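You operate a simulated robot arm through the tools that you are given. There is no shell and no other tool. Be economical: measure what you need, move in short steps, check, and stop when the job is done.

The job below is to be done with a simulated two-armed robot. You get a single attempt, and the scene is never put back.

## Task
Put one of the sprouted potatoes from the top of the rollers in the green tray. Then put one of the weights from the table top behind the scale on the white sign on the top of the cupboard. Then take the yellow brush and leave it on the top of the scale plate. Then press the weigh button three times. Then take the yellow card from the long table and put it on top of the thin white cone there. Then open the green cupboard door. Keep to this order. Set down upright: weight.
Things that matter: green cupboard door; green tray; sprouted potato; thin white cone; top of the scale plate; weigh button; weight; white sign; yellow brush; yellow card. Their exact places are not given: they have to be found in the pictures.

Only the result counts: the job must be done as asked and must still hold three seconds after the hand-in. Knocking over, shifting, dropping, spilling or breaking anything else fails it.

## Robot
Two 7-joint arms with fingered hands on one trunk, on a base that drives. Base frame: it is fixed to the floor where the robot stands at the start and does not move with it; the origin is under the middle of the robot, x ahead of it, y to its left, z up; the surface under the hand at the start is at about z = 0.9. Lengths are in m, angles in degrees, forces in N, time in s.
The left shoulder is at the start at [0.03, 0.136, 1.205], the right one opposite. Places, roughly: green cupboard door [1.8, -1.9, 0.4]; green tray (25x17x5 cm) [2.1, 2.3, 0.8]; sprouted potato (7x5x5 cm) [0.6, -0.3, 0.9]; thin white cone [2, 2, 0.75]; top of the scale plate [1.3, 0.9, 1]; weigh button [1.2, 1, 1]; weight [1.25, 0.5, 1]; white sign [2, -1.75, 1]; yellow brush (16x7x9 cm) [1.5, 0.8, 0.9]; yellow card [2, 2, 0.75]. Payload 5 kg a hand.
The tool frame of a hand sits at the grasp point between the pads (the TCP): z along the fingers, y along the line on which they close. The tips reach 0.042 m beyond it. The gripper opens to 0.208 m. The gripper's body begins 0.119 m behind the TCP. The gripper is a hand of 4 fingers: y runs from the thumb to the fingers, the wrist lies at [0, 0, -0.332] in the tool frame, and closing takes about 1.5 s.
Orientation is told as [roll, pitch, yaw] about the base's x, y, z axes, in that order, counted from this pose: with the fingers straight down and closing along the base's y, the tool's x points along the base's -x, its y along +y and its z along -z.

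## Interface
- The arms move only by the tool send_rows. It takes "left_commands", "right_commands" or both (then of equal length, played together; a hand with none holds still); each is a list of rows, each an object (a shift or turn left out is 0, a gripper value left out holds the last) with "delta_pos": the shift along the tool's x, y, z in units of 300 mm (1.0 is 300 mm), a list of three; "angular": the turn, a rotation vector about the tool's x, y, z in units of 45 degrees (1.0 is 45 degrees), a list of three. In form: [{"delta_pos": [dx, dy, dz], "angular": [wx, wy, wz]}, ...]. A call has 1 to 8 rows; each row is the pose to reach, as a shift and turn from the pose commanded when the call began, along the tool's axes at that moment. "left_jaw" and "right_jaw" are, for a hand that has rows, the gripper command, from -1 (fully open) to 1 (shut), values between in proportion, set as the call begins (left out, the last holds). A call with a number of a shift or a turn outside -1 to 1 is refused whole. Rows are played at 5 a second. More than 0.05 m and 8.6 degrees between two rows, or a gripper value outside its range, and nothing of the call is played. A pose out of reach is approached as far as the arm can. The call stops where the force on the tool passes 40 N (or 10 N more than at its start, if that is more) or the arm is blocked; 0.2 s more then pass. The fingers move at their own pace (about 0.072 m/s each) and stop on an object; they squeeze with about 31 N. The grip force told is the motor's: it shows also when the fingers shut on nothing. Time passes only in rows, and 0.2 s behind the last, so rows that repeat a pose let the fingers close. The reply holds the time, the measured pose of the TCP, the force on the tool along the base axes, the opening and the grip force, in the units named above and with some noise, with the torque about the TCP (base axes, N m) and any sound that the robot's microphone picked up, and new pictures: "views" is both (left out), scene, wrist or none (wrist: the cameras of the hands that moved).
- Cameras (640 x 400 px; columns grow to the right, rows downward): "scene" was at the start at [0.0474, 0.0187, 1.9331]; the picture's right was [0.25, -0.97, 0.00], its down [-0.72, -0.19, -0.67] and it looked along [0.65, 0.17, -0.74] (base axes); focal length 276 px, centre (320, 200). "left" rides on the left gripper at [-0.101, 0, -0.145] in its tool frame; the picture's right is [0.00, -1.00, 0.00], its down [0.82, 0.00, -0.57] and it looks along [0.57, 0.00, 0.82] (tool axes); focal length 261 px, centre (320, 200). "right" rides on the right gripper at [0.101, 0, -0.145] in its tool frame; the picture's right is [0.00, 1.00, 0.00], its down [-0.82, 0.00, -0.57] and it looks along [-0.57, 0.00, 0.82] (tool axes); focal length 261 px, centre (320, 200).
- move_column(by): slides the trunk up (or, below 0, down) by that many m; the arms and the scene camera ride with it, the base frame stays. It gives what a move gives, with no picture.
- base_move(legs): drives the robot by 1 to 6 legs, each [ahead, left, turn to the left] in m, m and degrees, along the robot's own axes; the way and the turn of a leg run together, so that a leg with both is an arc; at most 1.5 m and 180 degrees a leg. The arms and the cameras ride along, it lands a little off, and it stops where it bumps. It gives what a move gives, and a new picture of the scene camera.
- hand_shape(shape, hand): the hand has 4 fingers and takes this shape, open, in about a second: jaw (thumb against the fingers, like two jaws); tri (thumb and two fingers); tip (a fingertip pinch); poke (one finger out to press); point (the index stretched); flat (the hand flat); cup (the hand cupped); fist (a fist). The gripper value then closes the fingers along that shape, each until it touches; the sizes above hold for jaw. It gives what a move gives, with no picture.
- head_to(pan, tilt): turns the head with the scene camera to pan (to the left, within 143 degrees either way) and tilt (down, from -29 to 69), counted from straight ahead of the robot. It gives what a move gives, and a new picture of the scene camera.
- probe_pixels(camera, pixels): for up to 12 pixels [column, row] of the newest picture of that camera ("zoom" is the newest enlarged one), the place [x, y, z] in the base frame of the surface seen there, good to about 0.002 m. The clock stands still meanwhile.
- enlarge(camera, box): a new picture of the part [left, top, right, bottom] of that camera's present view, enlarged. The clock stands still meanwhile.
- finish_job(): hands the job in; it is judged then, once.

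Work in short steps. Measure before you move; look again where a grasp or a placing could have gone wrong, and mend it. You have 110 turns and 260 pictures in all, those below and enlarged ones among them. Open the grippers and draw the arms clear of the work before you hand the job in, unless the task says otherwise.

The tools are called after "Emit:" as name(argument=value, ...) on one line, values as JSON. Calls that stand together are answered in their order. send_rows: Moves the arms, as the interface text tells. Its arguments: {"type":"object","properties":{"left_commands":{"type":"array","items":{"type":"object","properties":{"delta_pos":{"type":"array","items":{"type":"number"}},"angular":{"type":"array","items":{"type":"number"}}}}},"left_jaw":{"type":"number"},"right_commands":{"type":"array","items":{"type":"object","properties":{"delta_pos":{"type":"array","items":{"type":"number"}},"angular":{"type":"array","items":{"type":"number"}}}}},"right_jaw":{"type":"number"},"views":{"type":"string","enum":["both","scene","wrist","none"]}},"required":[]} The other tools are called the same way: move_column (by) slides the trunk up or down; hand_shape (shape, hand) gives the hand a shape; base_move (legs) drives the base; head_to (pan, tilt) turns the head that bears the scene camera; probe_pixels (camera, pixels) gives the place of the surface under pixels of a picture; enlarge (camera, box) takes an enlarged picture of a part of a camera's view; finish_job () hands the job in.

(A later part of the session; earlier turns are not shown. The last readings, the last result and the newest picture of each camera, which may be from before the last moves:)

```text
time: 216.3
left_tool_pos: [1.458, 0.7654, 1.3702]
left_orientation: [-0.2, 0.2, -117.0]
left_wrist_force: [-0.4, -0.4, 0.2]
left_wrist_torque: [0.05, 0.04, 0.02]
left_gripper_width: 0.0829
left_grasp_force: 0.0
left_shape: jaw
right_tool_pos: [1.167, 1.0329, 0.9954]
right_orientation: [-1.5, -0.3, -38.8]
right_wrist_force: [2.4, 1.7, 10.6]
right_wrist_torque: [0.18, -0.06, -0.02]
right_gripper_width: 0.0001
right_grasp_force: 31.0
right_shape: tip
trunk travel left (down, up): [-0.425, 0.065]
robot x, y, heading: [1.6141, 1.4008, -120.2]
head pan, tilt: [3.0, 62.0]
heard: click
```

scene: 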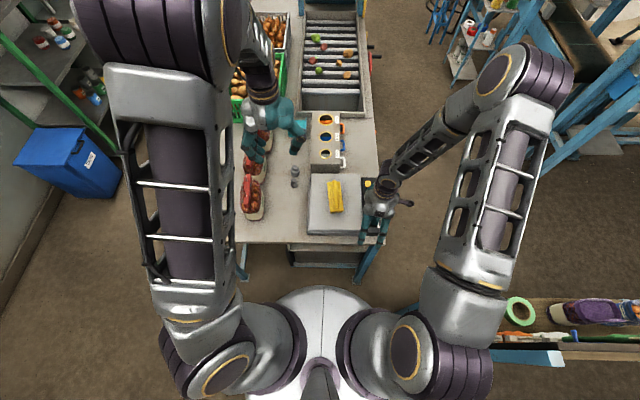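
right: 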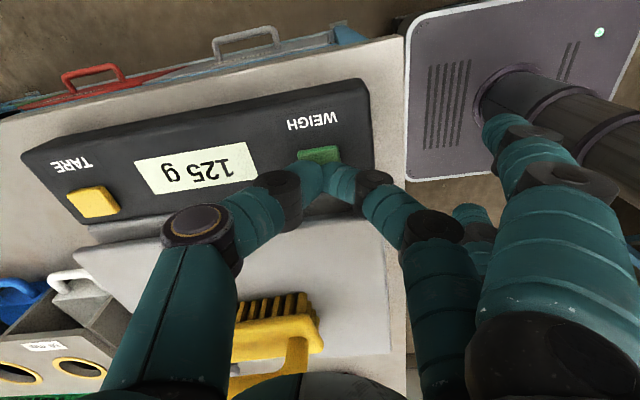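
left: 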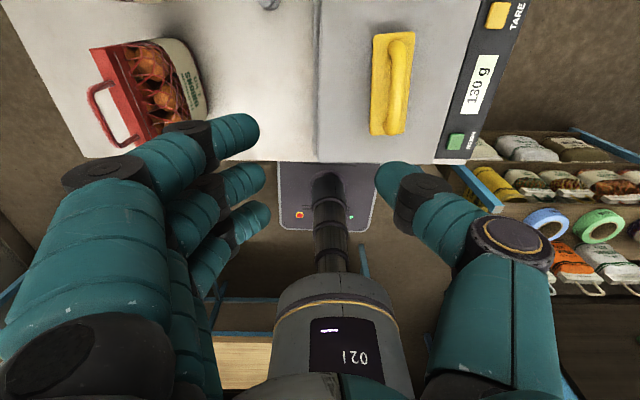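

Second click. Release and press a third time.

Emit:
send_rows(right_commands=[{"delta_pos": [0, 0, -0.02]}, {"delta_pos": [0, 0, -0.045]}, {"delta_pos": [0, 0, -0.045]}], right_jaw=1, views="none")

Emit:
send_rows(right_commands=[{"delta_pos": [0, 0, 0.02]}, {"delta_pos": [0, 0, 0.036]}, {"delta_pos": [0, 0, 0.045]}, {"delta_pos": [0, 0, 0.045]}], right_jaw=1, views="none")

Emit:
send_rows(right_commands=[{"delta_pos": [0, 0, -0.03]}, {"delta_pos": [0, 0, -0.12]}, {"delta_pos": [0, 0, -0.26]}, {"delta_pos": [0, 0, -0.4]}, {"delta_pos": [0, 0, -0.55]}, {"delta_pos": [0, 0, -0.7]}, {"delta_pos": [0, 0, -0.85]}, {"delta_pos": [0, 0, -1.0]}], right_jaw=1, views="both")

```text
time: 217.1
left_tool_pos: [1.457, 0.7645, 1.3703]
left_orientation: [-0.1, 0.2, -117.1]
left_wrist_force: [0.0, 0.3, 0.3]
left_wrist_torque: [0.02, 0.03, 0.02]
left_gripper_width: 0.083
left_grasp_force: 0.0
left_shape: jaw
right_tool_pos: [1.1671, 1.031, 1.0085]
right_orientation: [-1.4, -0.4, -38.9]
right_wrist_force: [0.6, 0.1, -0.5]
right_wrist_torque: [0.05, 0.02, 0.02]
right_gripper_width: 0.0
right_grasp_force: 30.8
right_shape: tip
trunk travel left (down, up): [-0.425, 0.065]
robot x, y, heading: [1.6063, 1.4017, -120.0]
head pan, tilt: [3.0, 62.0]
```

```text
time: 218.1
left_tool_pos: [1.4577, 0.7664, 1.37]
left_orientation: [-0.2, 0.1, -117.1]
left_wrist_force: [0.4, 0.2, -0.6]
left_wrist_torque: [0.04, 0.01, 0.01]
left_gripper_width: 0.0832
left_grasp_force: 0.1
left_shape: jaw
right_tool_pos: [1.1682, 1.0312, 0.9963]
right_orientation: [-1.6, -0.4, -38.8]
right_wrist_force: [1.8, 0.2, 5.6]
right_wrist_torque: [0.08, -0.1, -0.03]
right_gripper_width: 0.0
right_grasp_force: 31.1
right_shape: tip
trunk travel left (down, up): [-0.425, 0.065]
robot x, y, heading: [1.6117, 1.402, -119.9]
head pan, tilt: [3.0, 62.0]
heard: click
```

```text
time: 219.9
left_tool_pos: [1.4576, 0.7662, 1.3709]
left_orientation: [-0.1, 0.1, -117.0]
left_wrist_force: [0.4, 0.9, 0.7]
left_wrist_torque: [-0.1, 0.05, -0.01]
left_gripper_width: 0.0831
left_grasp_force: 0.2
left_shape: jaw
right_tool_pos: [1.1696, 1.0434, 1.2975]
right_orientation: [-1.5, -0.3, -38.8]
right_wrist_force: [0.0, 1.0, -0.7]
right_wrist_torque: [-0.07, 0.13, 0.0]
right_gripper_width: 0.0001
right_grasp_force: 31.7
right_shape: tip
trunk travel left (down, up): [-0.425, 0.065]
robot x, y, heading: [1.6131, 1.4024, -120.0]
head pan, tilt: [3.0, 62.0]
```

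scene: 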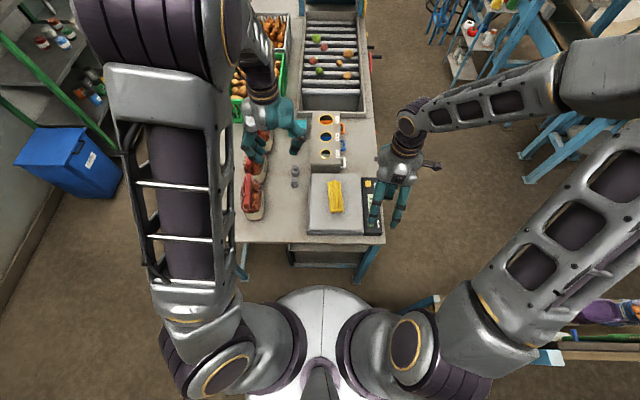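
right: 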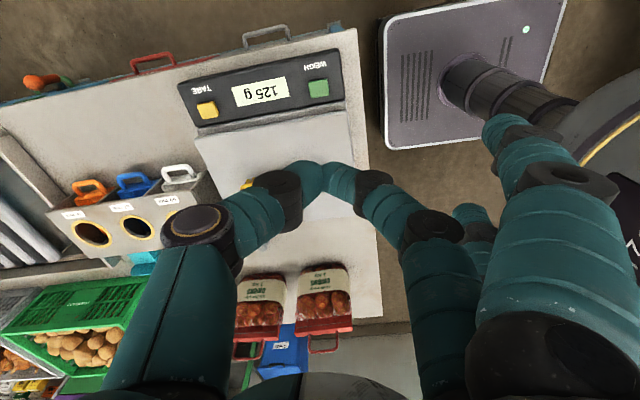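

Three clicks heard; brush still on the plate. Now the card: I back up 0.2 m and turn left ~193° to face the long table.

Emit:
base_move(legs=[[-0.2, 0, 0], [0, 0, 97], [0, 0, 96]])

Emit:
head_to(pan=-12, tilt=66)

Emit:
enlarge(camera="scene", box=[240, 130, 400, 230])

```text
time: 229.7
left_tool_pos: [1.7096, 2.2312, 1.3708]
left_orientation: [-0.1, 0.3, 76.8]
left_wrist_force: [0.2, -0.4, 0.4]
left_wrist_torque: [0.0, 0.0, 0.01]
left_gripper_width: 0.083
left_grasp_force: 0.2
left_shape: jaw
right_tool_pos: [2.0566, 2.0322, 1.2953]
right_orientation: [-1.4, -0.4, 155.2]
right_wrist_force: [-0.7, 0.3, -0.7]
right_wrist_torque: [0.02, -0.02, 0.03]
right_gripper_width: 0.0
right_grasp_force: 31.1
right_shape: tip
trunk travel left (down, up): [-0.425, 0.065]
robot x, y, heading: [1.7138, 1.5743, 74.0]
head pan, tilt: [3.0, 62.0]
```

scene: 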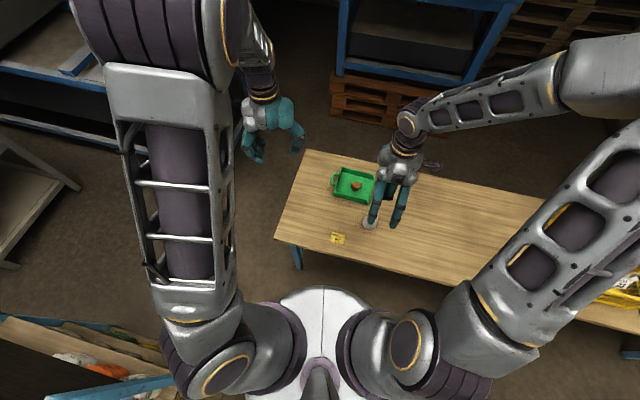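

```text
time: 230.4
left_tool_pos: [1.7101, 2.2301, 1.3698]
left_orientation: [-0.1, 0.1, 76.8]
left_wrist_force: [-0.1, -0.7, 0.5]
left_wrist_torque: [0.01, 0.01, 0.02]
left_gripper_width: 0.0834
left_grasp_force: 0.1
left_shape: jaw
right_tool_pos: [2.0555, 2.0315, 1.2957]
right_orientation: [-1.4, -0.4, 155.1]
right_wrist_force: [-0.2, 0.2, -0.3]
right_wrist_torque: [0.04, 0.0, 0.0]
right_gripper_width: 0.0002
right_grasp_force: 30.6
right_shape: tip
trunk travel left (down, up): [-0.425, 0.065]
robot x, y, heading: [1.7089, 1.5735, 73.8]
head pan, tilt: [-12.0, 66.0]
```

scene: 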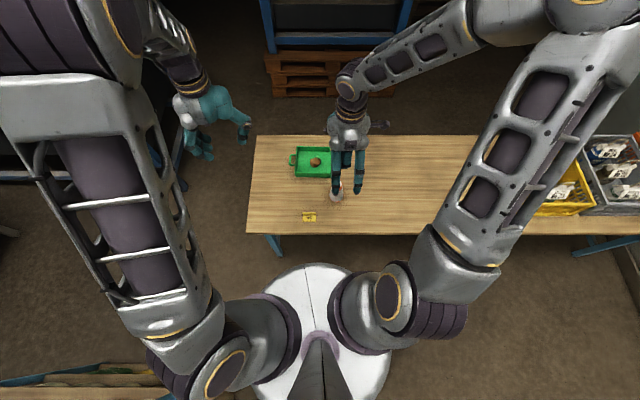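

```text
4.00 times, centred on (320, 180) of scene
```

zoom: 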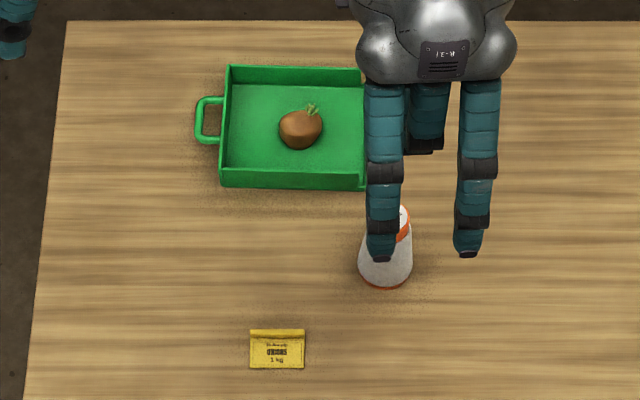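

I probe the card (310,217): its back fold, plate and corners, and the cone's top.

Emit:
probe_pixels(camera="zoom", pixels=[[277, 333], [255, 333], [300, 333], [277, 338], [277, 350], [277, 364], [254, 366], [301, 366], [277, 326], [403, 220], [398, 235], [395, 282]])

Emit:
enlarge(camera="scene", box=[293, 207, 325, 227])

```text
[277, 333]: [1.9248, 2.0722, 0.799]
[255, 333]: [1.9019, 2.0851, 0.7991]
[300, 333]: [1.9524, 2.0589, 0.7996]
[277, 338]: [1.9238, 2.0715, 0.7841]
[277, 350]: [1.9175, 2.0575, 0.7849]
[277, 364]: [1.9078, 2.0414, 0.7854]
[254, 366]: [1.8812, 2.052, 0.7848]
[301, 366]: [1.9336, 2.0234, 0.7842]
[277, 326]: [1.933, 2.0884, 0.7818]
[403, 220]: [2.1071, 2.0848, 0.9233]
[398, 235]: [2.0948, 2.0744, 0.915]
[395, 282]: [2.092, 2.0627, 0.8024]
```

```text
16.00 times, centred on (309, 217) of scene
```

zoom: 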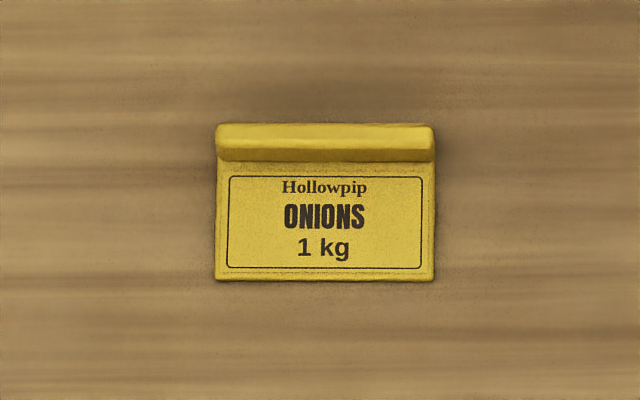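

Card ridge: from [1.90,2.086] to [1.954,2.058], top 0.799, plate 0.7845. I move the open pinch over the ridge, then lower the trunk 0.2 m.

Emit:
send_rows(right_commands=[{"delta_pos": [-0.11, 0.014, 0], "angular": [0.006, -0.005, 0.017]}, {"delta_pos": [-0.22, 0.028, 0], "angular": [0.012, -0.01, 0.034]}, {"delta_pos": [-0.33, 0.042, 0], "angular": [0.018, -0.016, 0.05]}, {"delta_pos": [-0.447, 0.055, 0], "angular": [0.024, -0.021, 0.067]}, {"delta_pos": [-0.447, 0.055, 0], "angular": [0.024, -0.021, 0.067]}, {"delta_pos": [-0.447, 0.055, 0], "angular": [0.024, -0.021, 0.067]}], right_jaw=0.6, views="none")

Emit:
move_column(by=-0.2)

Emit:
send_rows(right_commands=[{"delta_pos": [0, 0, 0.1]}, {"delta_pos": [0, 0, 0.2]}, {"delta_pos": [0, 0, 0.3]}, {"delta_pos": [0, 0, 0.4]}], right_jaw=0.6, views="both")

```text
time: 231.8
left_tool_pos: [1.7105, 2.2296, 1.3707]
left_orientation: [-0.1, 0.2, 76.9]
left_wrist_force: [0.2, 0.0, -0.1]
left_wrist_torque: [-0.01, -0.01, -0.01]
left_gripper_width: 0.0829
left_grasp_force: 0.1
left_shape: jaw
right_tool_pos: [1.9288, 2.0717, 1.2959]
right_orientation: [-2.5, -1.5, 152.2]
right_wrist_force: [-0.1, 0.5, -0.1]
right_wrist_torque: [0.02, 0.01, -0.01]
right_gripper_width: 0.0413
right_grasp_force: 0.1
right_shape: tip
trunk travel left (down, up): [-0.425, 0.065]
robot x, y, heading: [1.7141, 1.5725, 73.7]
head pan, tilt: [-12.0, 66.0]
```

```text
time: 234.0
left_tool_pos: [1.7121, 2.2283, 1.1715]
left_orientation: [-0.1, 0.1, 76.8]
left_wrist_force: [-0.2, 0.5, 0.0]
left_wrist_torque: [0.0, 0.01, -0.01]
left_gripper_width: 0.0829
left_grasp_force: 0.1
left_shape: jaw
right_tool_pos: [1.9287, 2.0716, 1.0952]
right_orientation: [-2.4, -1.4, 152.1]
right_wrist_force: [-0.6, -0.2, -0.1]
right_wrist_torque: [0.0, 0.02, -0.01]
right_gripper_width: 0.0412
right_grasp_force: 0.0
right_shape: tip
trunk travel left (down, up): [-0.225, 0.265]
robot x, y, heading: [1.71, 1.5784, 73.6]
head pan, tilt: [-12.0, 66.0]
```

```text
time: 235.0
left_tool_pos: [1.7094, 2.2303, 1.1701]
left_orientation: [-0.1, 0.2, 76.8]
left_wrist_force: [-0.9, 0.1, -0.3]
left_wrist_torque: [-0.04, -0.04, 0.01]
left_gripper_width: 0.0831
left_grasp_force: 0.0
left_shape: jaw
right_tool_pos: [1.9288, 2.0798, 0.9728]
right_orientation: [-2.5, -1.4, 152.1]
right_wrist_force: [0.3, 0.7, -1.0]
right_wrist_torque: [-0.08, -0.02, 0.0]
right_gripper_width: 0.0411
right_grasp_force: 0.0
right_shape: tip
trunk travel left (down, up): [-0.225, 0.265]
robot x, y, heading: [1.7155, 1.5747, 73.7]
head pan, tilt: [-12.0, 66.0]
```

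scene: 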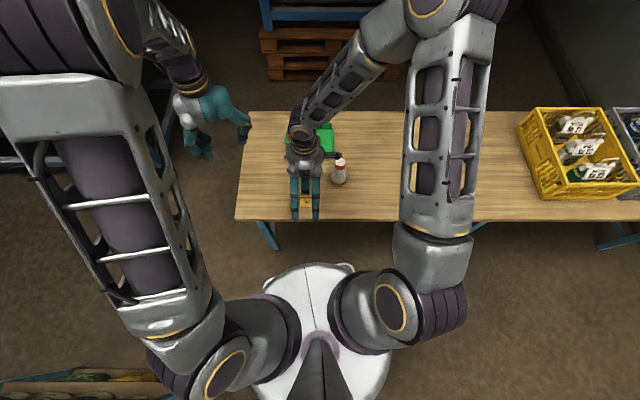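
right: 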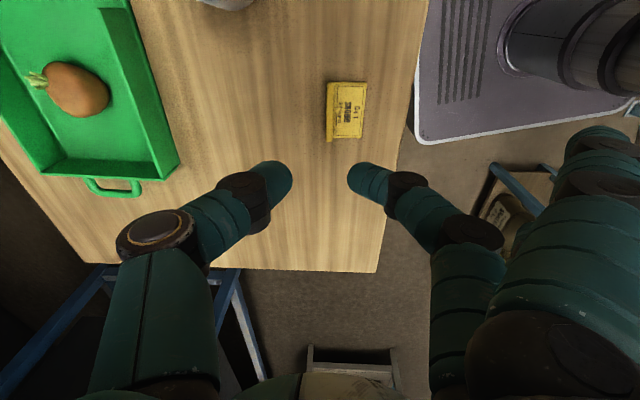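

The tilt grew (−2.5,−1.5), so I correct it the other way, recentre by 7 mm and come down to z≈0.883.

Emit:
send_rows(right_commands=[{"delta_pos": [0.002, 0.012, 0.08], "angular": [-0.0277, 0.0165, 0]}, {"delta_pos": [0.005, 0.024, 0.16], "angular": [-0.0554, 0.033, 0]}, {"delta_pos": [0.005, 0.024, 0.24], "angular": [-0.0554, 0.033, 0]}, {"delta_pos": [0.005, 0.024, 0.3], "angular": [-0.0554, 0.033, 0]}], right_jaw=0.6, views="both")

```text
time: 236.0
left_tool_pos: [1.7109, 2.2302, 1.1715]
left_orientation: [-0.1, 0.3, 76.8]
left_wrist_force: [-0.3, 0.4, -0.5]
left_wrist_torque: [0.0, -0.02, 0.03]
left_gripper_width: 0.083
left_grasp_force: 0.1
left_shape: jaw
right_tool_pos: [1.926, 2.0774, 0.8851]
right_orientation: [0.0, 0.1, 152.0]
right_wrist_force: [0.0, 0.3, -0.6]
right_wrist_torque: [0.01, 0.0, -0.02]
right_gripper_width: 0.0412
right_grasp_force: 0.1
right_shape: tip
trunk travel left (down, up): [-0.225, 0.265]
robot x, y, heading: [1.7118, 1.5758, 74.0]
head pan, tilt: [-12.0, 66.0]
```

scene: 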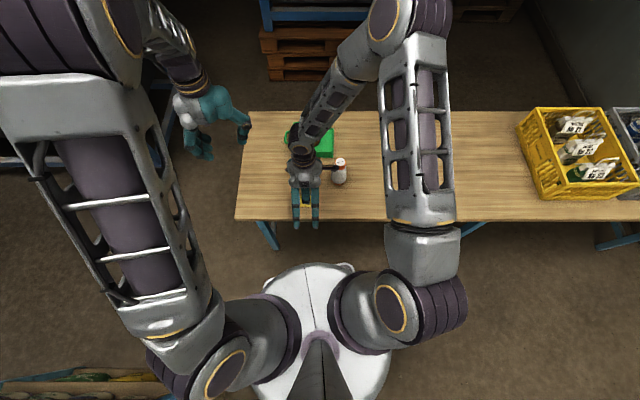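
right: 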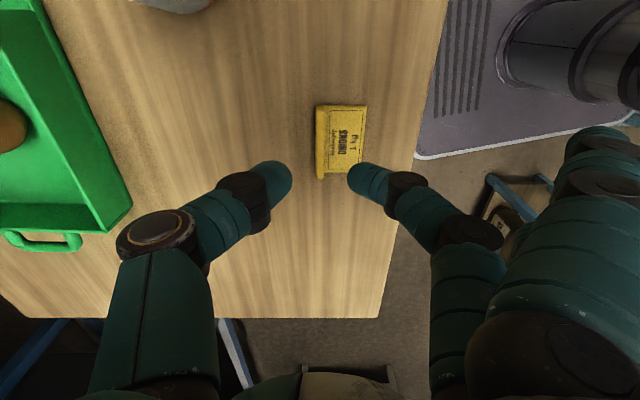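

Upright now, pinch centred on the ridge column (320). I probe the ridge to confirm.

Emit:
probe_pixels(camera="right", pixels=[[320, 110], [320, 140], [320, 172], [326, 140], [345, 140], [283, 175], [355, 178]])

```text
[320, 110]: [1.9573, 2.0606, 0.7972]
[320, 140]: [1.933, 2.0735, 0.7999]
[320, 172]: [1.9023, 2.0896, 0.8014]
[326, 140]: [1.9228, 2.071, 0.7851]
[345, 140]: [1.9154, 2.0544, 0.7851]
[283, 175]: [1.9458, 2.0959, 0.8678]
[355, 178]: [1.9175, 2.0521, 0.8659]
```

Exactly centred. I lower to TCP 0.829 and close.

Emit:
send_rows(right_commands=[{"delta_pos": [0, 0, 0.08]}, {"delta_pos": [0, 0, 0.14]}, {"delta_pos": [0, 0, 0.17]}, {"delta_pos": [0, 0, 0.187]}], right_jaw=0.6, views="wrist")

Emit:
send_rows(right_commands=[{"delta_pos": [0, 0, 0]}, {"delta_pos": [0, 0, 0]}, {"delta_pos": [0, 0, 0]}, {"delta_pos": [0, 0, 0]}, {"delta_pos": [0, 0, 0]}], right_jaw=1, views="wrist")

```text
time: 237.0
left_tool_pos: [1.7097, 2.2291, 1.1705]
left_orientation: [-0.1, 0.1, 76.8]
left_wrist_force: [-0.4, 0.4, -0.7]
left_wrist_torque: [0.01, -0.01, -0.01]
left_gripper_width: 0.0828
left_grasp_force: 0.1
left_shape: jaw
right_tool_pos: [1.9255, 2.0765, 0.8297]
right_orientation: [0.0, 0.1, 152.1]
right_wrist_force: [-0.6, 0.5, -0.8]
right_wrist_torque: [0.02, -0.02, 0.0]
right_gripper_width: 0.0411
right_grasp_force: 0.0
right_shape: tip
trunk travel left (down, up): [-0.225, 0.265]
robot x, y, heading: [1.7155, 1.5761, 73.8]
head pan, tilt: [-12.0, 66.0]
```

right: 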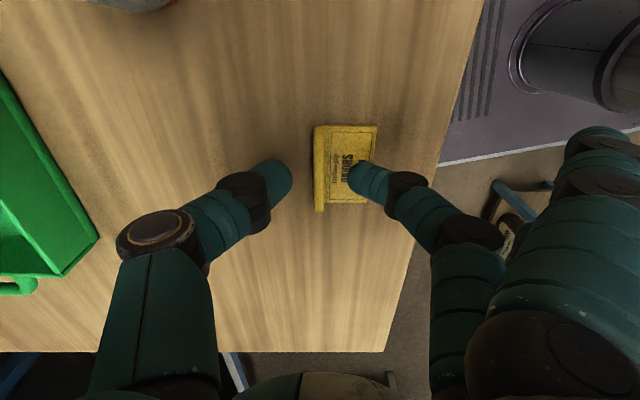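

```text
time: 238.2
left_tool_pos: [1.7106, 2.2308, 1.1709]
left_orientation: [-0.1, 0.2, 76.7]
left_wrist_force: [0.2, -0.4, -0.6]
left_wrist_torque: [0.01, -0.01, -0.01]
left_gripper_width: 0.0833
left_grasp_force: 0.1
left_shape: jaw
right_tool_pos: [1.9251, 2.0754, 0.8289]
right_orientation: [0.0, 0.2, 152.0]
right_wrist_force: [0.9, 0.3, -0.5]
right_wrist_torque: [-0.01, -0.02, -0.05]
right_gripper_width: 0.0033
right_grasp_force: 30.6
right_shape: tip
trunk travel left (down, up): [-0.225, 0.265]
robot x, y, heading: [1.712, 1.5746, 73.9]
head pan, tilt: [-12.0, 66.0]
```

right: 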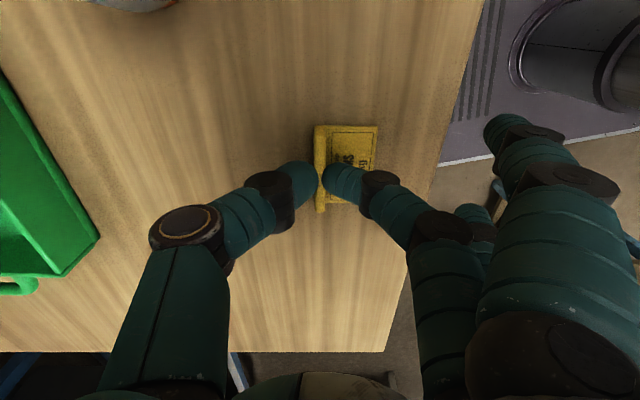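

Ridge pinched (3.3 mm). I lift 0.2 m and check that the card came along.

Emit:
send_rows(right_commands=[{"delta_pos": [0, 0, -0.05]}, {"delta_pos": [0, 0, -0.15]}, {"delta_pos": [0, 0, -0.28]}, {"delta_pos": [0, 0, -0.42]}, {"delta_pos": [0, 0, -0.56]}, {"delta_pos": [0, 0, -0.68]}], right_jaw=1, views="both")

Emit:
enlarge(camera="right", box=[240, 100, 400, 220])

Emit:
enlarge(camera="scene", box=[270, 130, 370, 210])

```text
time: 239.6
left_tool_pos: [1.7097, 2.2293, 1.1716]
left_orientation: [-0.1, 0.1, 76.8]
left_wrist_force: [0.1, -0.1, -0.7]
left_wrist_torque: [0.09, -0.03, -0.01]
left_gripper_width: 0.0829
left_grasp_force: 0.1
left_shape: jaw
right_tool_pos: [1.9247, 2.0769, 1.0344]
right_orientation: [0.2, 0.1, 152.0]
right_wrist_force: [-0.5, -1.1, -0.6]
right_wrist_torque: [0.1, -0.04, 0.01]
right_gripper_width: 0.0032
right_grasp_force: 31.2
right_shape: tip
trunk travel left (down, up): [-0.225, 0.265]
robot x, y, heading: [1.7145, 1.5761, 73.7]
head pan, tilt: [-12.0, 66.0]
```

scene: 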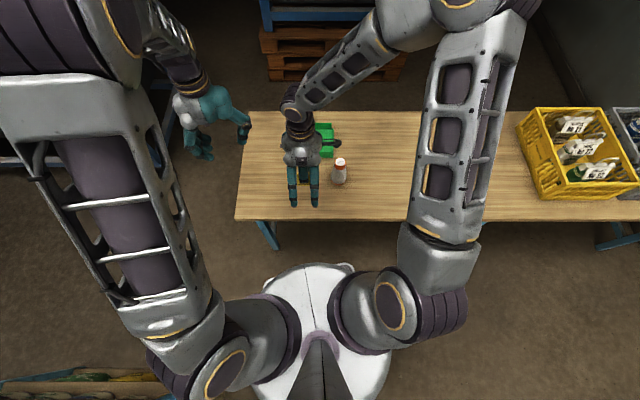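
right: 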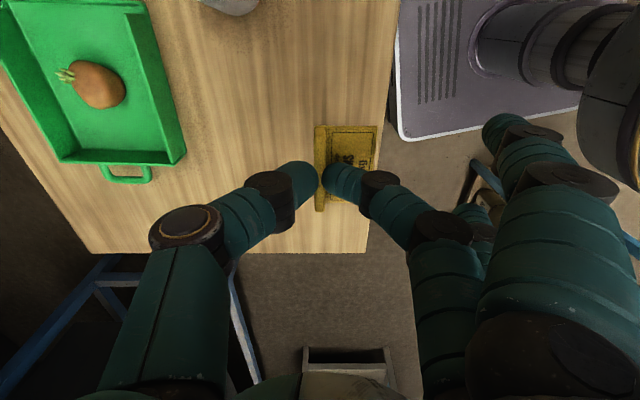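

```text
3.33 times, centred on (320, 160) of right
```

zoom: 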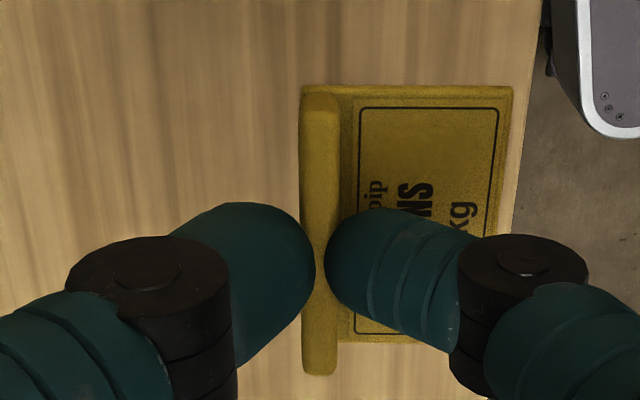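

```text
5.00 times, centred on (320, 170) of scene
```

zoom: 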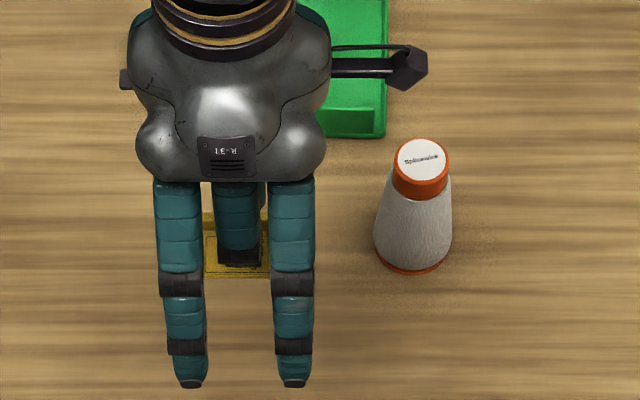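

Card is held level. I measure the cone's top disc in the zoom.

Emit:
probe_pixels(camera="zoom", pixels=[[423, 160], [402, 160], [444, 160], [423, 144], [423, 176], [413, 265], [405, 250], [225, 270], [210, 265]])

Emit:
probe_pixels(camera="right", pixels=[[320, 130], [320, 205], [372, 130], [360, 130], [322, 160]])

```text
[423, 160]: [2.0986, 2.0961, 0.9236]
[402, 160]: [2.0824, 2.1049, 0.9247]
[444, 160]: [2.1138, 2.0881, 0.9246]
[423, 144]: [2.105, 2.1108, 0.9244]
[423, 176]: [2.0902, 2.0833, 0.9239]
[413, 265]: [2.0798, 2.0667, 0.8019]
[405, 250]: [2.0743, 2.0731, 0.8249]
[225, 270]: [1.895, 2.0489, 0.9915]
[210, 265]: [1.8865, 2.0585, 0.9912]
```

```text
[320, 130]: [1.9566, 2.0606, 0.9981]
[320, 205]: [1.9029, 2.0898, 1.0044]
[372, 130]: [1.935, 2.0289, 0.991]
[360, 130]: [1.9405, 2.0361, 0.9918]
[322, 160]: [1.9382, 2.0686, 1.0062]
```

Cone top centre [2.098,2.0965], z 0.924. I carry the card so its centre sits over it, staying high.

Emit:
send_rows(right_commands=[{"delta_pos": [0.1, -0.08, 0]}, {"delta_pos": [0.2, -0.162, 0]}, {"delta_pos": [0.3, -0.243, 0]}, {"delta_pos": [0.4, -0.323, 0]}, {"delta_pos": [0.463, -0.374, 0]}, {"delta_pos": [0.463, -0.374, 0.08]}, {"delta_pos": [0.463, -0.374, 0.15]}], right_jaw=1, views="both")

Emit:
enlarge(camera="scene", box=[300, 130, 400, 210])

Emit:
enlarge(camera="right", box=[240, 80, 400, 200])

```text
time: 241.2
left_tool_pos: [1.7091, 2.2299, 1.1701]
left_orientation: [-0.1, 0.2, 76.7]
left_wrist_force: [0.4, -0.5, 0.8]
left_wrist_torque: [-0.01, 0.03, 0.0]
left_gripper_width: 0.0831
left_grasp_force: 0.1
left_shape: jaw
right_tool_pos: [2.1004, 2.1115, 0.9868]
right_orientation: [0.1, 0.1, 151.9]
right_wrist_force: [0.7, 0.7, 0.5]
right_wrist_torque: [-0.03, 0.01, 0.03]
right_gripper_width: 0.0032
right_grasp_force: 30.9
right_shape: tip
trunk travel left (down, up): [-0.225, 0.265]
robot x, y, heading: [1.7091, 1.5757, 73.6]
head pan, tilt: [-12.0, 66.0]
```

scene: 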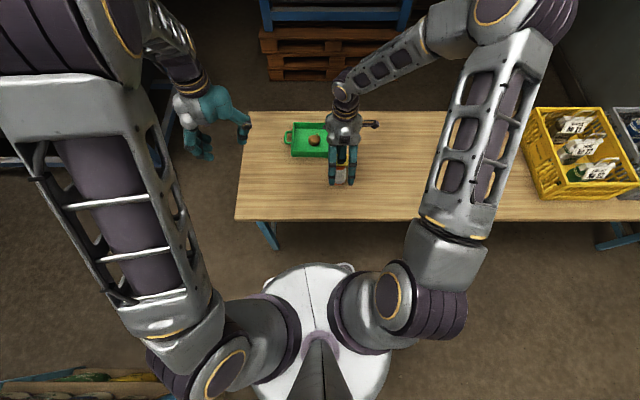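
right: 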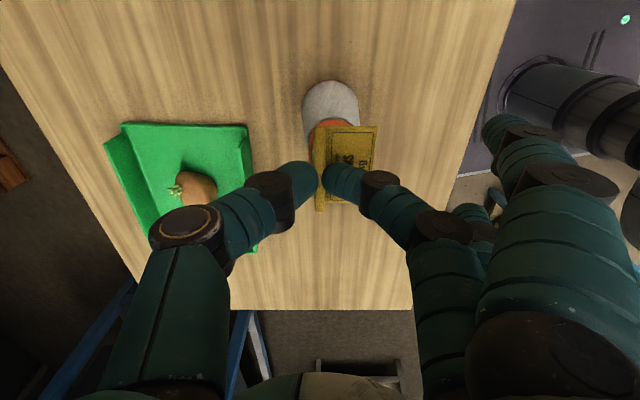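

```text
5.00 times, centred on (350, 170) of scene
```

zoom: 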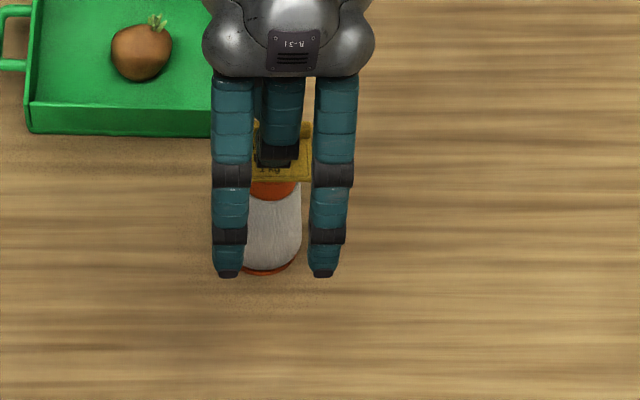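

```text
3.33 times, centred on (320, 140) of right
```

zoom: 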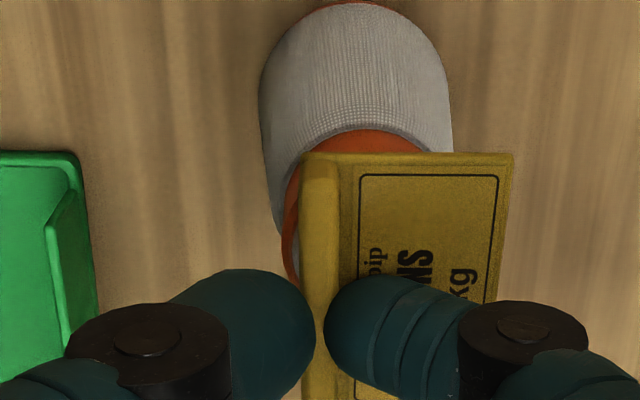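

I verify the card's actual place against the cone with probes before lowering.

Emit:
probe_pixels(camera="right", pixels=[[320, 130], [320, 206], [374, 130], [330, 130], [345, 122], [312, 130], [335, 95]])

Emit:
probe_pixels(camera="scene", pixels=[[338, 171.5], [347, 171.5], [333, 171.5], [342, 171]])

```text
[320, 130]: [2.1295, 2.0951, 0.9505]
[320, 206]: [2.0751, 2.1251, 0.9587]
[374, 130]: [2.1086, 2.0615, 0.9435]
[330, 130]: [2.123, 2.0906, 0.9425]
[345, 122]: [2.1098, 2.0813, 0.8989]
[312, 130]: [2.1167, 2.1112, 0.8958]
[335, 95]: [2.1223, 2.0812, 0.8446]
```

```text
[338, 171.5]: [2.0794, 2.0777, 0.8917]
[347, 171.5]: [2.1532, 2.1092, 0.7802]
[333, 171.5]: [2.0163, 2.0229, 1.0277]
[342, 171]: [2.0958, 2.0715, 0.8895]
```

Card centre is within ~5 mm of the cone axis, well inside its 1.9 cm radius. I lower until it touches.

Emit:
send_rows(right_commands=[{"delta_pos": [0.01, 0, 0.02]}, {"delta_pos": [0.01, 0, 0.035]}, {"delta_pos": [0.01, 0, 0.045]}], right_jaw=1, views="none")

Emit:
send_rows(right_commands=[{"delta_pos": [0, 0, 0.004]}, {"delta_pos": [0, 0, 0.007]}], right_jaw=1, views="wrist")

```text
time: 242.0
left_tool_pos: [1.7113, 2.2299, 1.1705]
left_orientation: [-0.1, 0.2, 76.7]
left_wrist_force: [0.8, 0.3, -0.7]
left_wrist_torque: [0.01, 0.01, 0.0]
left_gripper_width: 0.0833
left_grasp_force: 0.2
left_shape: jaw
right_tool_pos: [2.1035, 2.1098, 0.9745]
right_orientation: [0.1, 0.2, 152.0]
right_wrist_force: [0.2, 0.2, -0.3]
right_wrist_torque: [-0.03, 0.03, 0.0]
right_gripper_width: 0.0032
right_grasp_force: 31.1
right_shape: tip
trunk travel left (down, up): [-0.225, 0.265]
robot x, y, heading: [1.7134, 1.5759, 74.0]
head pan, tilt: [-12.0, 66.0]
```

```text
time: 242.6
left_tool_pos: [1.7095, 2.2296, 1.1711]
left_orientation: [-0.1, 0.2, 76.8]
left_wrist_force: [-0.1, -1.3, 0.0]
left_wrist_torque: [-0.03, 0.02, 0.02]
left_gripper_width: 0.0831
left_grasp_force: 0.0
left_shape: jaw
right_tool_pos: [2.1044, 2.1094, 0.9716]
right_orientation: [-0.1, 0.0, 152.0]
right_wrist_force: [0.3, -0.5, -0.3]
right_wrist_torque: [0.01, -0.01, 0.01]
right_gripper_width: 0.0032
right_grasp_force: 30.8
right_shape: tip
trunk travel left (down, up): [-0.225, 0.265]
robot x, y, heading: [1.7138, 1.5777, 73.7]
head pan, tilt: [-12.0, 66.0]
```

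right: 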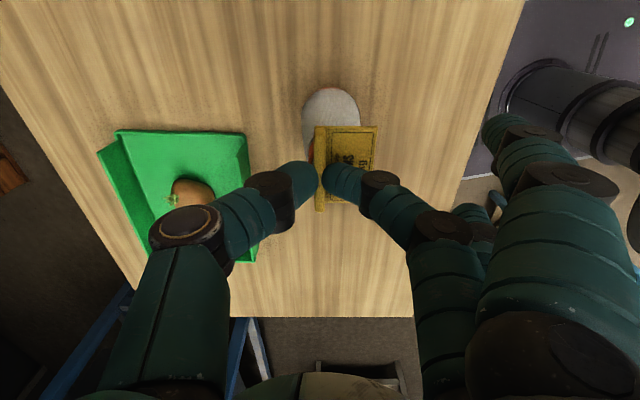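

Emit:
send_rows(right_commands=[{"delta_pos": [0, 0, 0.004]}, {"delta_pos": [0, 0, 0.006]}], right_jaw=1, views="none")

Emit:
send_rows(right_commands=[{"delta_pos": [0, 0, 0.004]}, {"delta_pos": [0, 0, 0.005]}], right_jaw=1, views="none")

```text
time: 243.2
left_tool_pos: [1.7097, 2.2295, 1.1701]
left_orientation: [-0.1, 0.1, 76.8]
left_wrist_force: [-0.2, 0.5, 0.3]
left_wrist_torque: [-0.03, 0.01, 0.02]
left_gripper_width: 0.0834
left_grasp_force: 0.0
left_shape: jaw
right_tool_pos: [2.1044, 2.1092, 0.9703]
right_orientation: [-0.1, 0.1, 152.0]
right_wrist_force: [-0.5, -0.9, 10.2]
right_wrist_torque: [-0.01, 0.01, -0.02]
right_gripper_width: 0.0034
right_grasp_force: 31.1
right_shape: tip
trunk travel left (down, up): [-0.225, 0.265]
robot x, y, heading: [1.7113, 1.5758, 73.5]
head pan, tilt: [-12.0, 66.0]
```

```text
time: 243.8
left_tool_pos: [1.7104, 2.23, 1.1717]
left_orientation: [0.0, 0.1, 76.9]
left_wrist_force: [-0.7, 0.9, -0.2]
left_wrist_torque: [0.03, 0.01, -0.03]
left_gripper_width: 0.083
left_grasp_force: 0.2
left_shape: jaw
right_tool_pos: [2.105, 2.1093, 0.9696]
right_orientation: [-0.1, 0.1, 152.0]
right_wrist_force: [0.7, 0.4, 22.5]
right_wrist_torque: [0.06, -0.04, -0.01]
right_gripper_width: 0.0039
right_grasp_force: 31.2
right_shape: tip
trunk travel left (down, up): [-0.225, 0.265]
robot x, y, heading: [1.7121, 1.5769, 74.0]
head pan, tilt: [-12.0, 66.0]
```

Contact (22 N). I relieve ~2 mm, open a little, then lift straight up.

Emit:
send_rows(right_commands=[{"delta_pos": [0, 0, -0.004]}, {"delta_pos": [0, 0, -0.007]}], right_jaw=1, views="none")

Emit:
send_rows(right_commands=[{"delta_pos": [0, 0, 0]}, {"delta_pos": [0, 0, 0]}, {"delta_pos": [0, 0, 0]}, {"delta_pos": [0, 0, 0]}], right_jaw=0.7, views="wrist")

```text
time: 244.4
left_tool_pos: [1.7112, 2.2292, 1.1705]
left_orientation: [-0.1, 0.1, 76.8]
left_wrist_force: [0.6, 0.4, 0.1]
left_wrist_torque: [0.0, -0.02, -0.01]
left_gripper_width: 0.0829
left_grasp_force: 0.1
left_shape: jaw
right_tool_pos: [2.1033, 2.1087, 0.9712]
right_orientation: [0.0, 0.1, 152.0]
right_wrist_force: [1.4, 4.3, 10.4]
right_wrist_torque: [0.12, -0.05, -0.04]
right_gripper_width: 0.0037
right_grasp_force: 31.1
right_shape: tip
trunk travel left (down, up): [-0.225, 0.265]
robot x, y, heading: [1.7143, 1.5744, 73.8]
head pan, tilt: [-12.0, 66.0]
```

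```text
time: 245.4
left_tool_pos: [1.7098, 2.229, 1.1713]
left_orientation: [-0.1, 0.1, 76.7]
left_wrist_force: [0.1, 0.9, 0.5]
left_wrist_torque: [0.01, -0.01, -0.03]
left_gripper_width: 0.0829
left_grasp_force: 0.0
left_shape: jaw
right_tool_pos: [2.1039, 2.1081, 0.9716]
right_orientation: [0.0, 0.0, 152.1]
right_wrist_force: [0.3, 0.5, -0.4]
right_wrist_torque: [0.01, -0.04, 0.01]
right_gripper_width: 0.0307
right_grasp_force: 0.0
right_shape: tip
trunk travel left (down, up): [-0.225, 0.265]
robot x, y, heading: [1.714, 1.5723, 73.9]
head pan, tilt: [-12.0, 66.0]
```

right: 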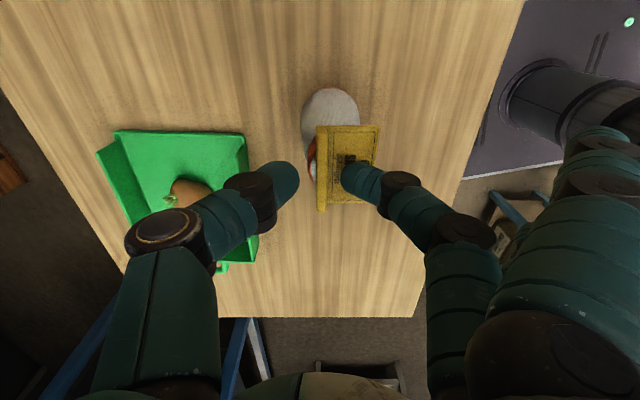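

The card rests on the cone, both fingers free of the ridge. I lift the hand straight up.

Emit:
send_rows(right_commands=[{"delta_pos": [0, 0, -0.03]}, {"delta_pos": [0, 0, -0.1]}, {"delta_pos": [0, 0, -0.22]}, {"delta_pos": [0, 0, -0.37]}, {"delta_pos": [0, 0, -0.52]}, {"delta_pos": [0, 0, -0.67]}, {"delta_pos": [0, 0, -0.82]}, {"delta_pos": [0, 0, -0.97]}], right_jaw=0.7, views="both")

Emit:
enlarge(camera="scene", box=[300, 130, 400, 210])

Emit:
move_column(by=0.2)

```text
time: 247.2
left_tool_pos: [1.7097, 2.229, 1.1703]
left_orientation: [0.0, 0.0, 76.7]
left_wrist_force: [-0.3, -0.1, 0.2]
left_wrist_torque: [0.06, -0.05, 0.02]
left_gripper_width: 0.0831
left_grasp_force: 0.1
left_shape: jaw
right_tool_pos: [2.1036, 2.1088, 1.2632]
right_orientation: [0.0, 0.1, 152.2]
right_wrist_force: [-0.1, -0.7, -0.9]
right_wrist_torque: [0.08, -0.09, 0.02]
right_gripper_width: 0.0311
right_grasp_force: 0.1
right_shape: tip
trunk travel left (down, up): [-0.225, 0.265]
robot x, y, heading: [1.7138, 1.5761, 73.8]
head pan, tilt: [-12.0, 66.0]
```

scene: 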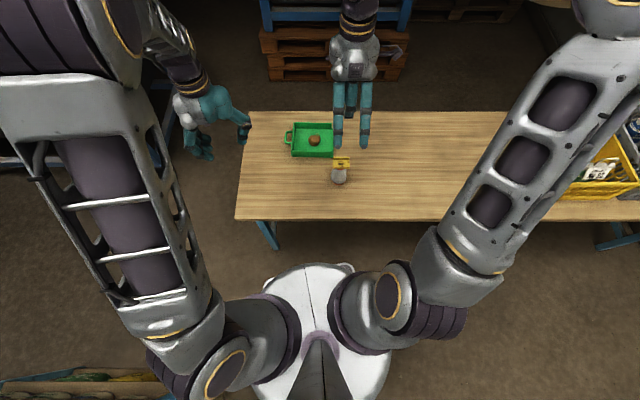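
right: 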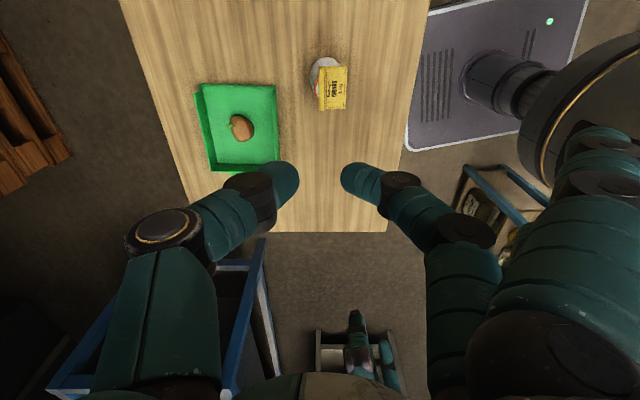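

```text
5.00 times, centred on (350, 170) of scene
```

zoom: 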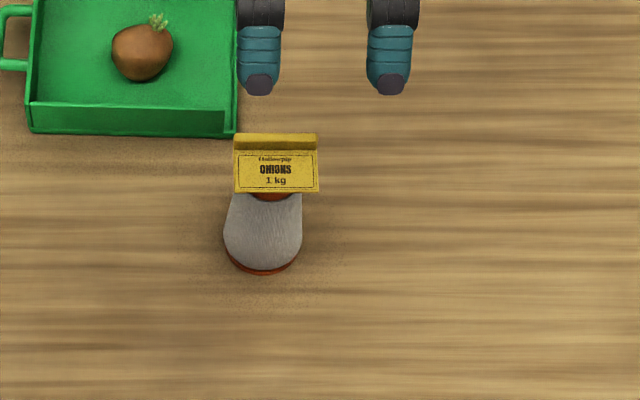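

```text
time: 249.4
left_tool_pos: [1.7103, 2.2297, 1.3708]
left_orientation: [-0.1, 0.2, 76.8]
left_wrist_force: [0.2, 0.3, 0.4]
left_wrist_torque: [-0.01, 0.0, 0.01]
left_gripper_width: 0.0833
left_grasp_force: 0.1
left_shape: jaw
right_tool_pos: [2.1043, 2.1115, 1.4613]
right_orientation: [0.0, 0.1, 152.0]
right_wrist_force: [-0.1, 0.0, 0.6]
right_wrist_torque: [0.0, 0.03, -0.03]
right_gripper_width: 0.0312
right_grasp_force: 0.1
right_shape: tip
trunk travel left (down, up): [-0.425, 0.065]
robot x, y, heading: [1.7147, 1.5772, 73.7]
head pan, tilt: [-12.0, 66.0]
```

The card lies level on the cone. Last: the green door. I retract both hands, then turn toward the corridor and strafe down to the cupboard.

Emit:
send_rows(left_commands=[{"delta_pos": [0.12, 0, 0]}, {"delta_pos": [0.24, 0, 0]}, {"delta_pos": [0.36, 0, 0]}, {"delta_pos": [0.45, 0, 0]}, {"delta_pos": [0.45, 0, 0]}], right_commands=[{"delta_pos": [0.025, 0.12, 0]}, {"delta_pos": [0.05, 0.24, 0]}, {"delta_pos": [0.07, 0.36, 0]}, {"delta_pos": [0.1, 0.48, 0]}, {"delta_pos": [0.114, 0.556, 0]}], views="scene")

Emit:
base_move(legs=[[0, 0, -103], [1.02, 0, 0]])

```text
time: 250.6
left_tool_pos: [1.6779, 2.0974, 1.3708]
left_orientation: [-0.1, 0.1, 76.8]
left_wrist_force: [0.1, 0.1, 0.1]
left_wrist_torque: [-0.06, 0.04, -0.01]
left_gripper_width: 0.0834
left_grasp_force: 0.0
left_shape: jaw
right_tool_pos: [2.0577, 1.9485, 1.4607]
right_orientation: [-0.1, 0.1, 152.1]
right_wrist_force: [-0.4, 0.2, -0.6]
right_wrist_torque: [-0.04, 0.02, 0.02]
right_gripper_width: 0.0311
right_grasp_force: 0.1
right_shape: tip
trunk travel left (down, up): [-0.425, 0.065]
robot x, y, heading: [1.7124, 1.5766, 73.8]
head pan, tilt: [-12.0, 66.0]
```

scene: 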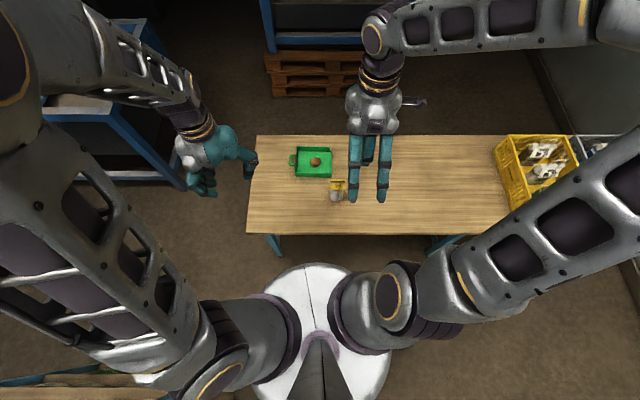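

```text
time: 260.1
left_tool_pos: [3.1475, 1.0451, 1.371]
left_orientation: [-0.1, 0.1, -23.7]
left_wrist_force: [-0.2, -0.2, 0.3]
left_wrist_torque: [-0.02, -0.01, -0.04]
left_gripper_width: 0.0833
left_grasp_force: 0.0
left_shape: jaw
right_tool_pos: [2.9312, 0.6991, 1.4619]
right_orientation: [0.0, 0.1, 51.7]
right_wrist_force: [0.0, -0.3, -0.2]
right_wrist_torque: [0.0, 0.03, -0.02]
right_gripper_width: 0.0312
right_grasp_force: 0.1
right_shape: tip
trunk travel left (down, up): [-0.425, 0.065]
robot x, y, heading: [2.6259, 1.1038, -26.7]
head pan, tilt: [-12.0, 66.0]
```

scene: 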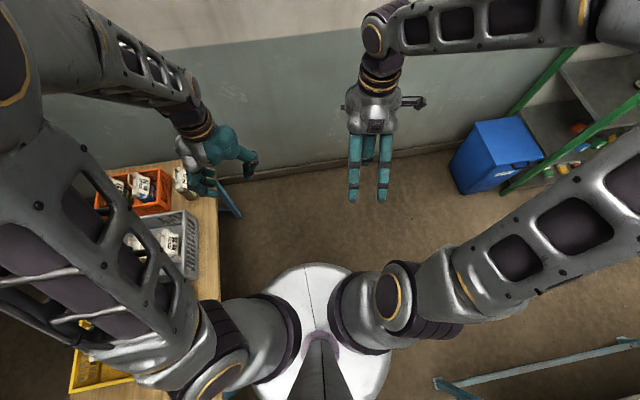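

Position is right (n≈0.42 from the table's back edge). I align and strafe right 2.6 m to the cupboard.

Emit:
base_move(legs=[[0, 0, -2.3], [0, -1.3, 0], [0, -1.3, 0]])

Emit:
head_to(pan=-15, tilt=55)

```text
time: 273.3
left_tool_pos: [1.8722, -1.2845, 1.3708]
left_orientation: [-0.1, 0.2, -27.1]
left_wrist_force: [0.5, -0.3, -0.4]
left_wrist_torque: [0.0, -0.01, -0.02]
left_gripper_width: 0.083
left_grasp_force: 0.1
left_shape: jaw
right_tool_pos: [1.6375, -1.615, 1.4615]
right_orientation: [0.0, 0.0, 48.1]
right_wrist_force: [-0.2, -0.8, -0.4]
right_wrist_torque: [0.01, -0.01, 0.0]
right_gripper_width: 0.0314
right_grasp_force: 0.0
right_shape: tip
trunk travel left (down, up): [-0.425, 0.065]
robot x, y, heading: [1.3565, -1.1929, -30.1]
head pan, tilt: [-12.0, 66.0]
```

scene: 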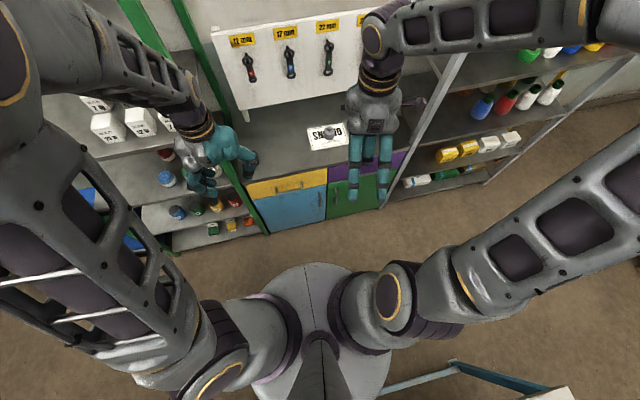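

```text
time: 274.0
left_tool_pos: [1.8734, -1.2853, 1.3701]
left_orientation: [0.0, 0.1, -27.3]
left_wrist_force: [-0.1, 1.2, 0.3]
left_wrist_torque: [0.01, 0.02, 0.03]
left_gripper_width: 0.0831
left_grasp_force: 0.1
left_shape: jaw
right_tool_pos: [1.6367, -1.6168, 1.4609]
right_orientation: [0.0, 0.1, 48.1]
right_wrist_force: [0.6, 0.6, -0.5]
right_wrist_torque: [0.05, 0.0, -0.03]
right_gripper_width: 0.0311
right_grasp_force: 0.0
right_shape: tip
trunk travel left (down, up): [-0.425, 0.065]
robot x, y, heading: [1.3618, -1.1925, -29.7]
head pan, tilt: [-15.0, 55.0]
```

scene: 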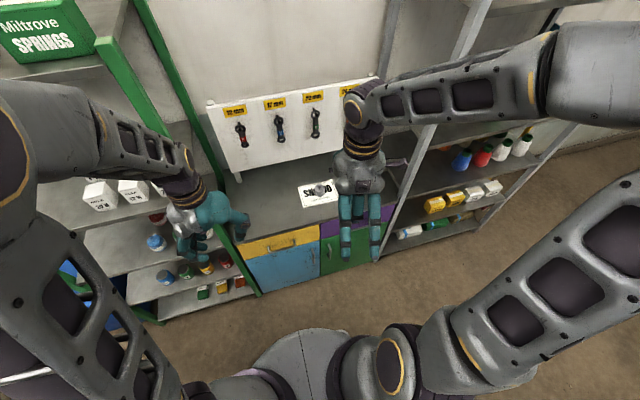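

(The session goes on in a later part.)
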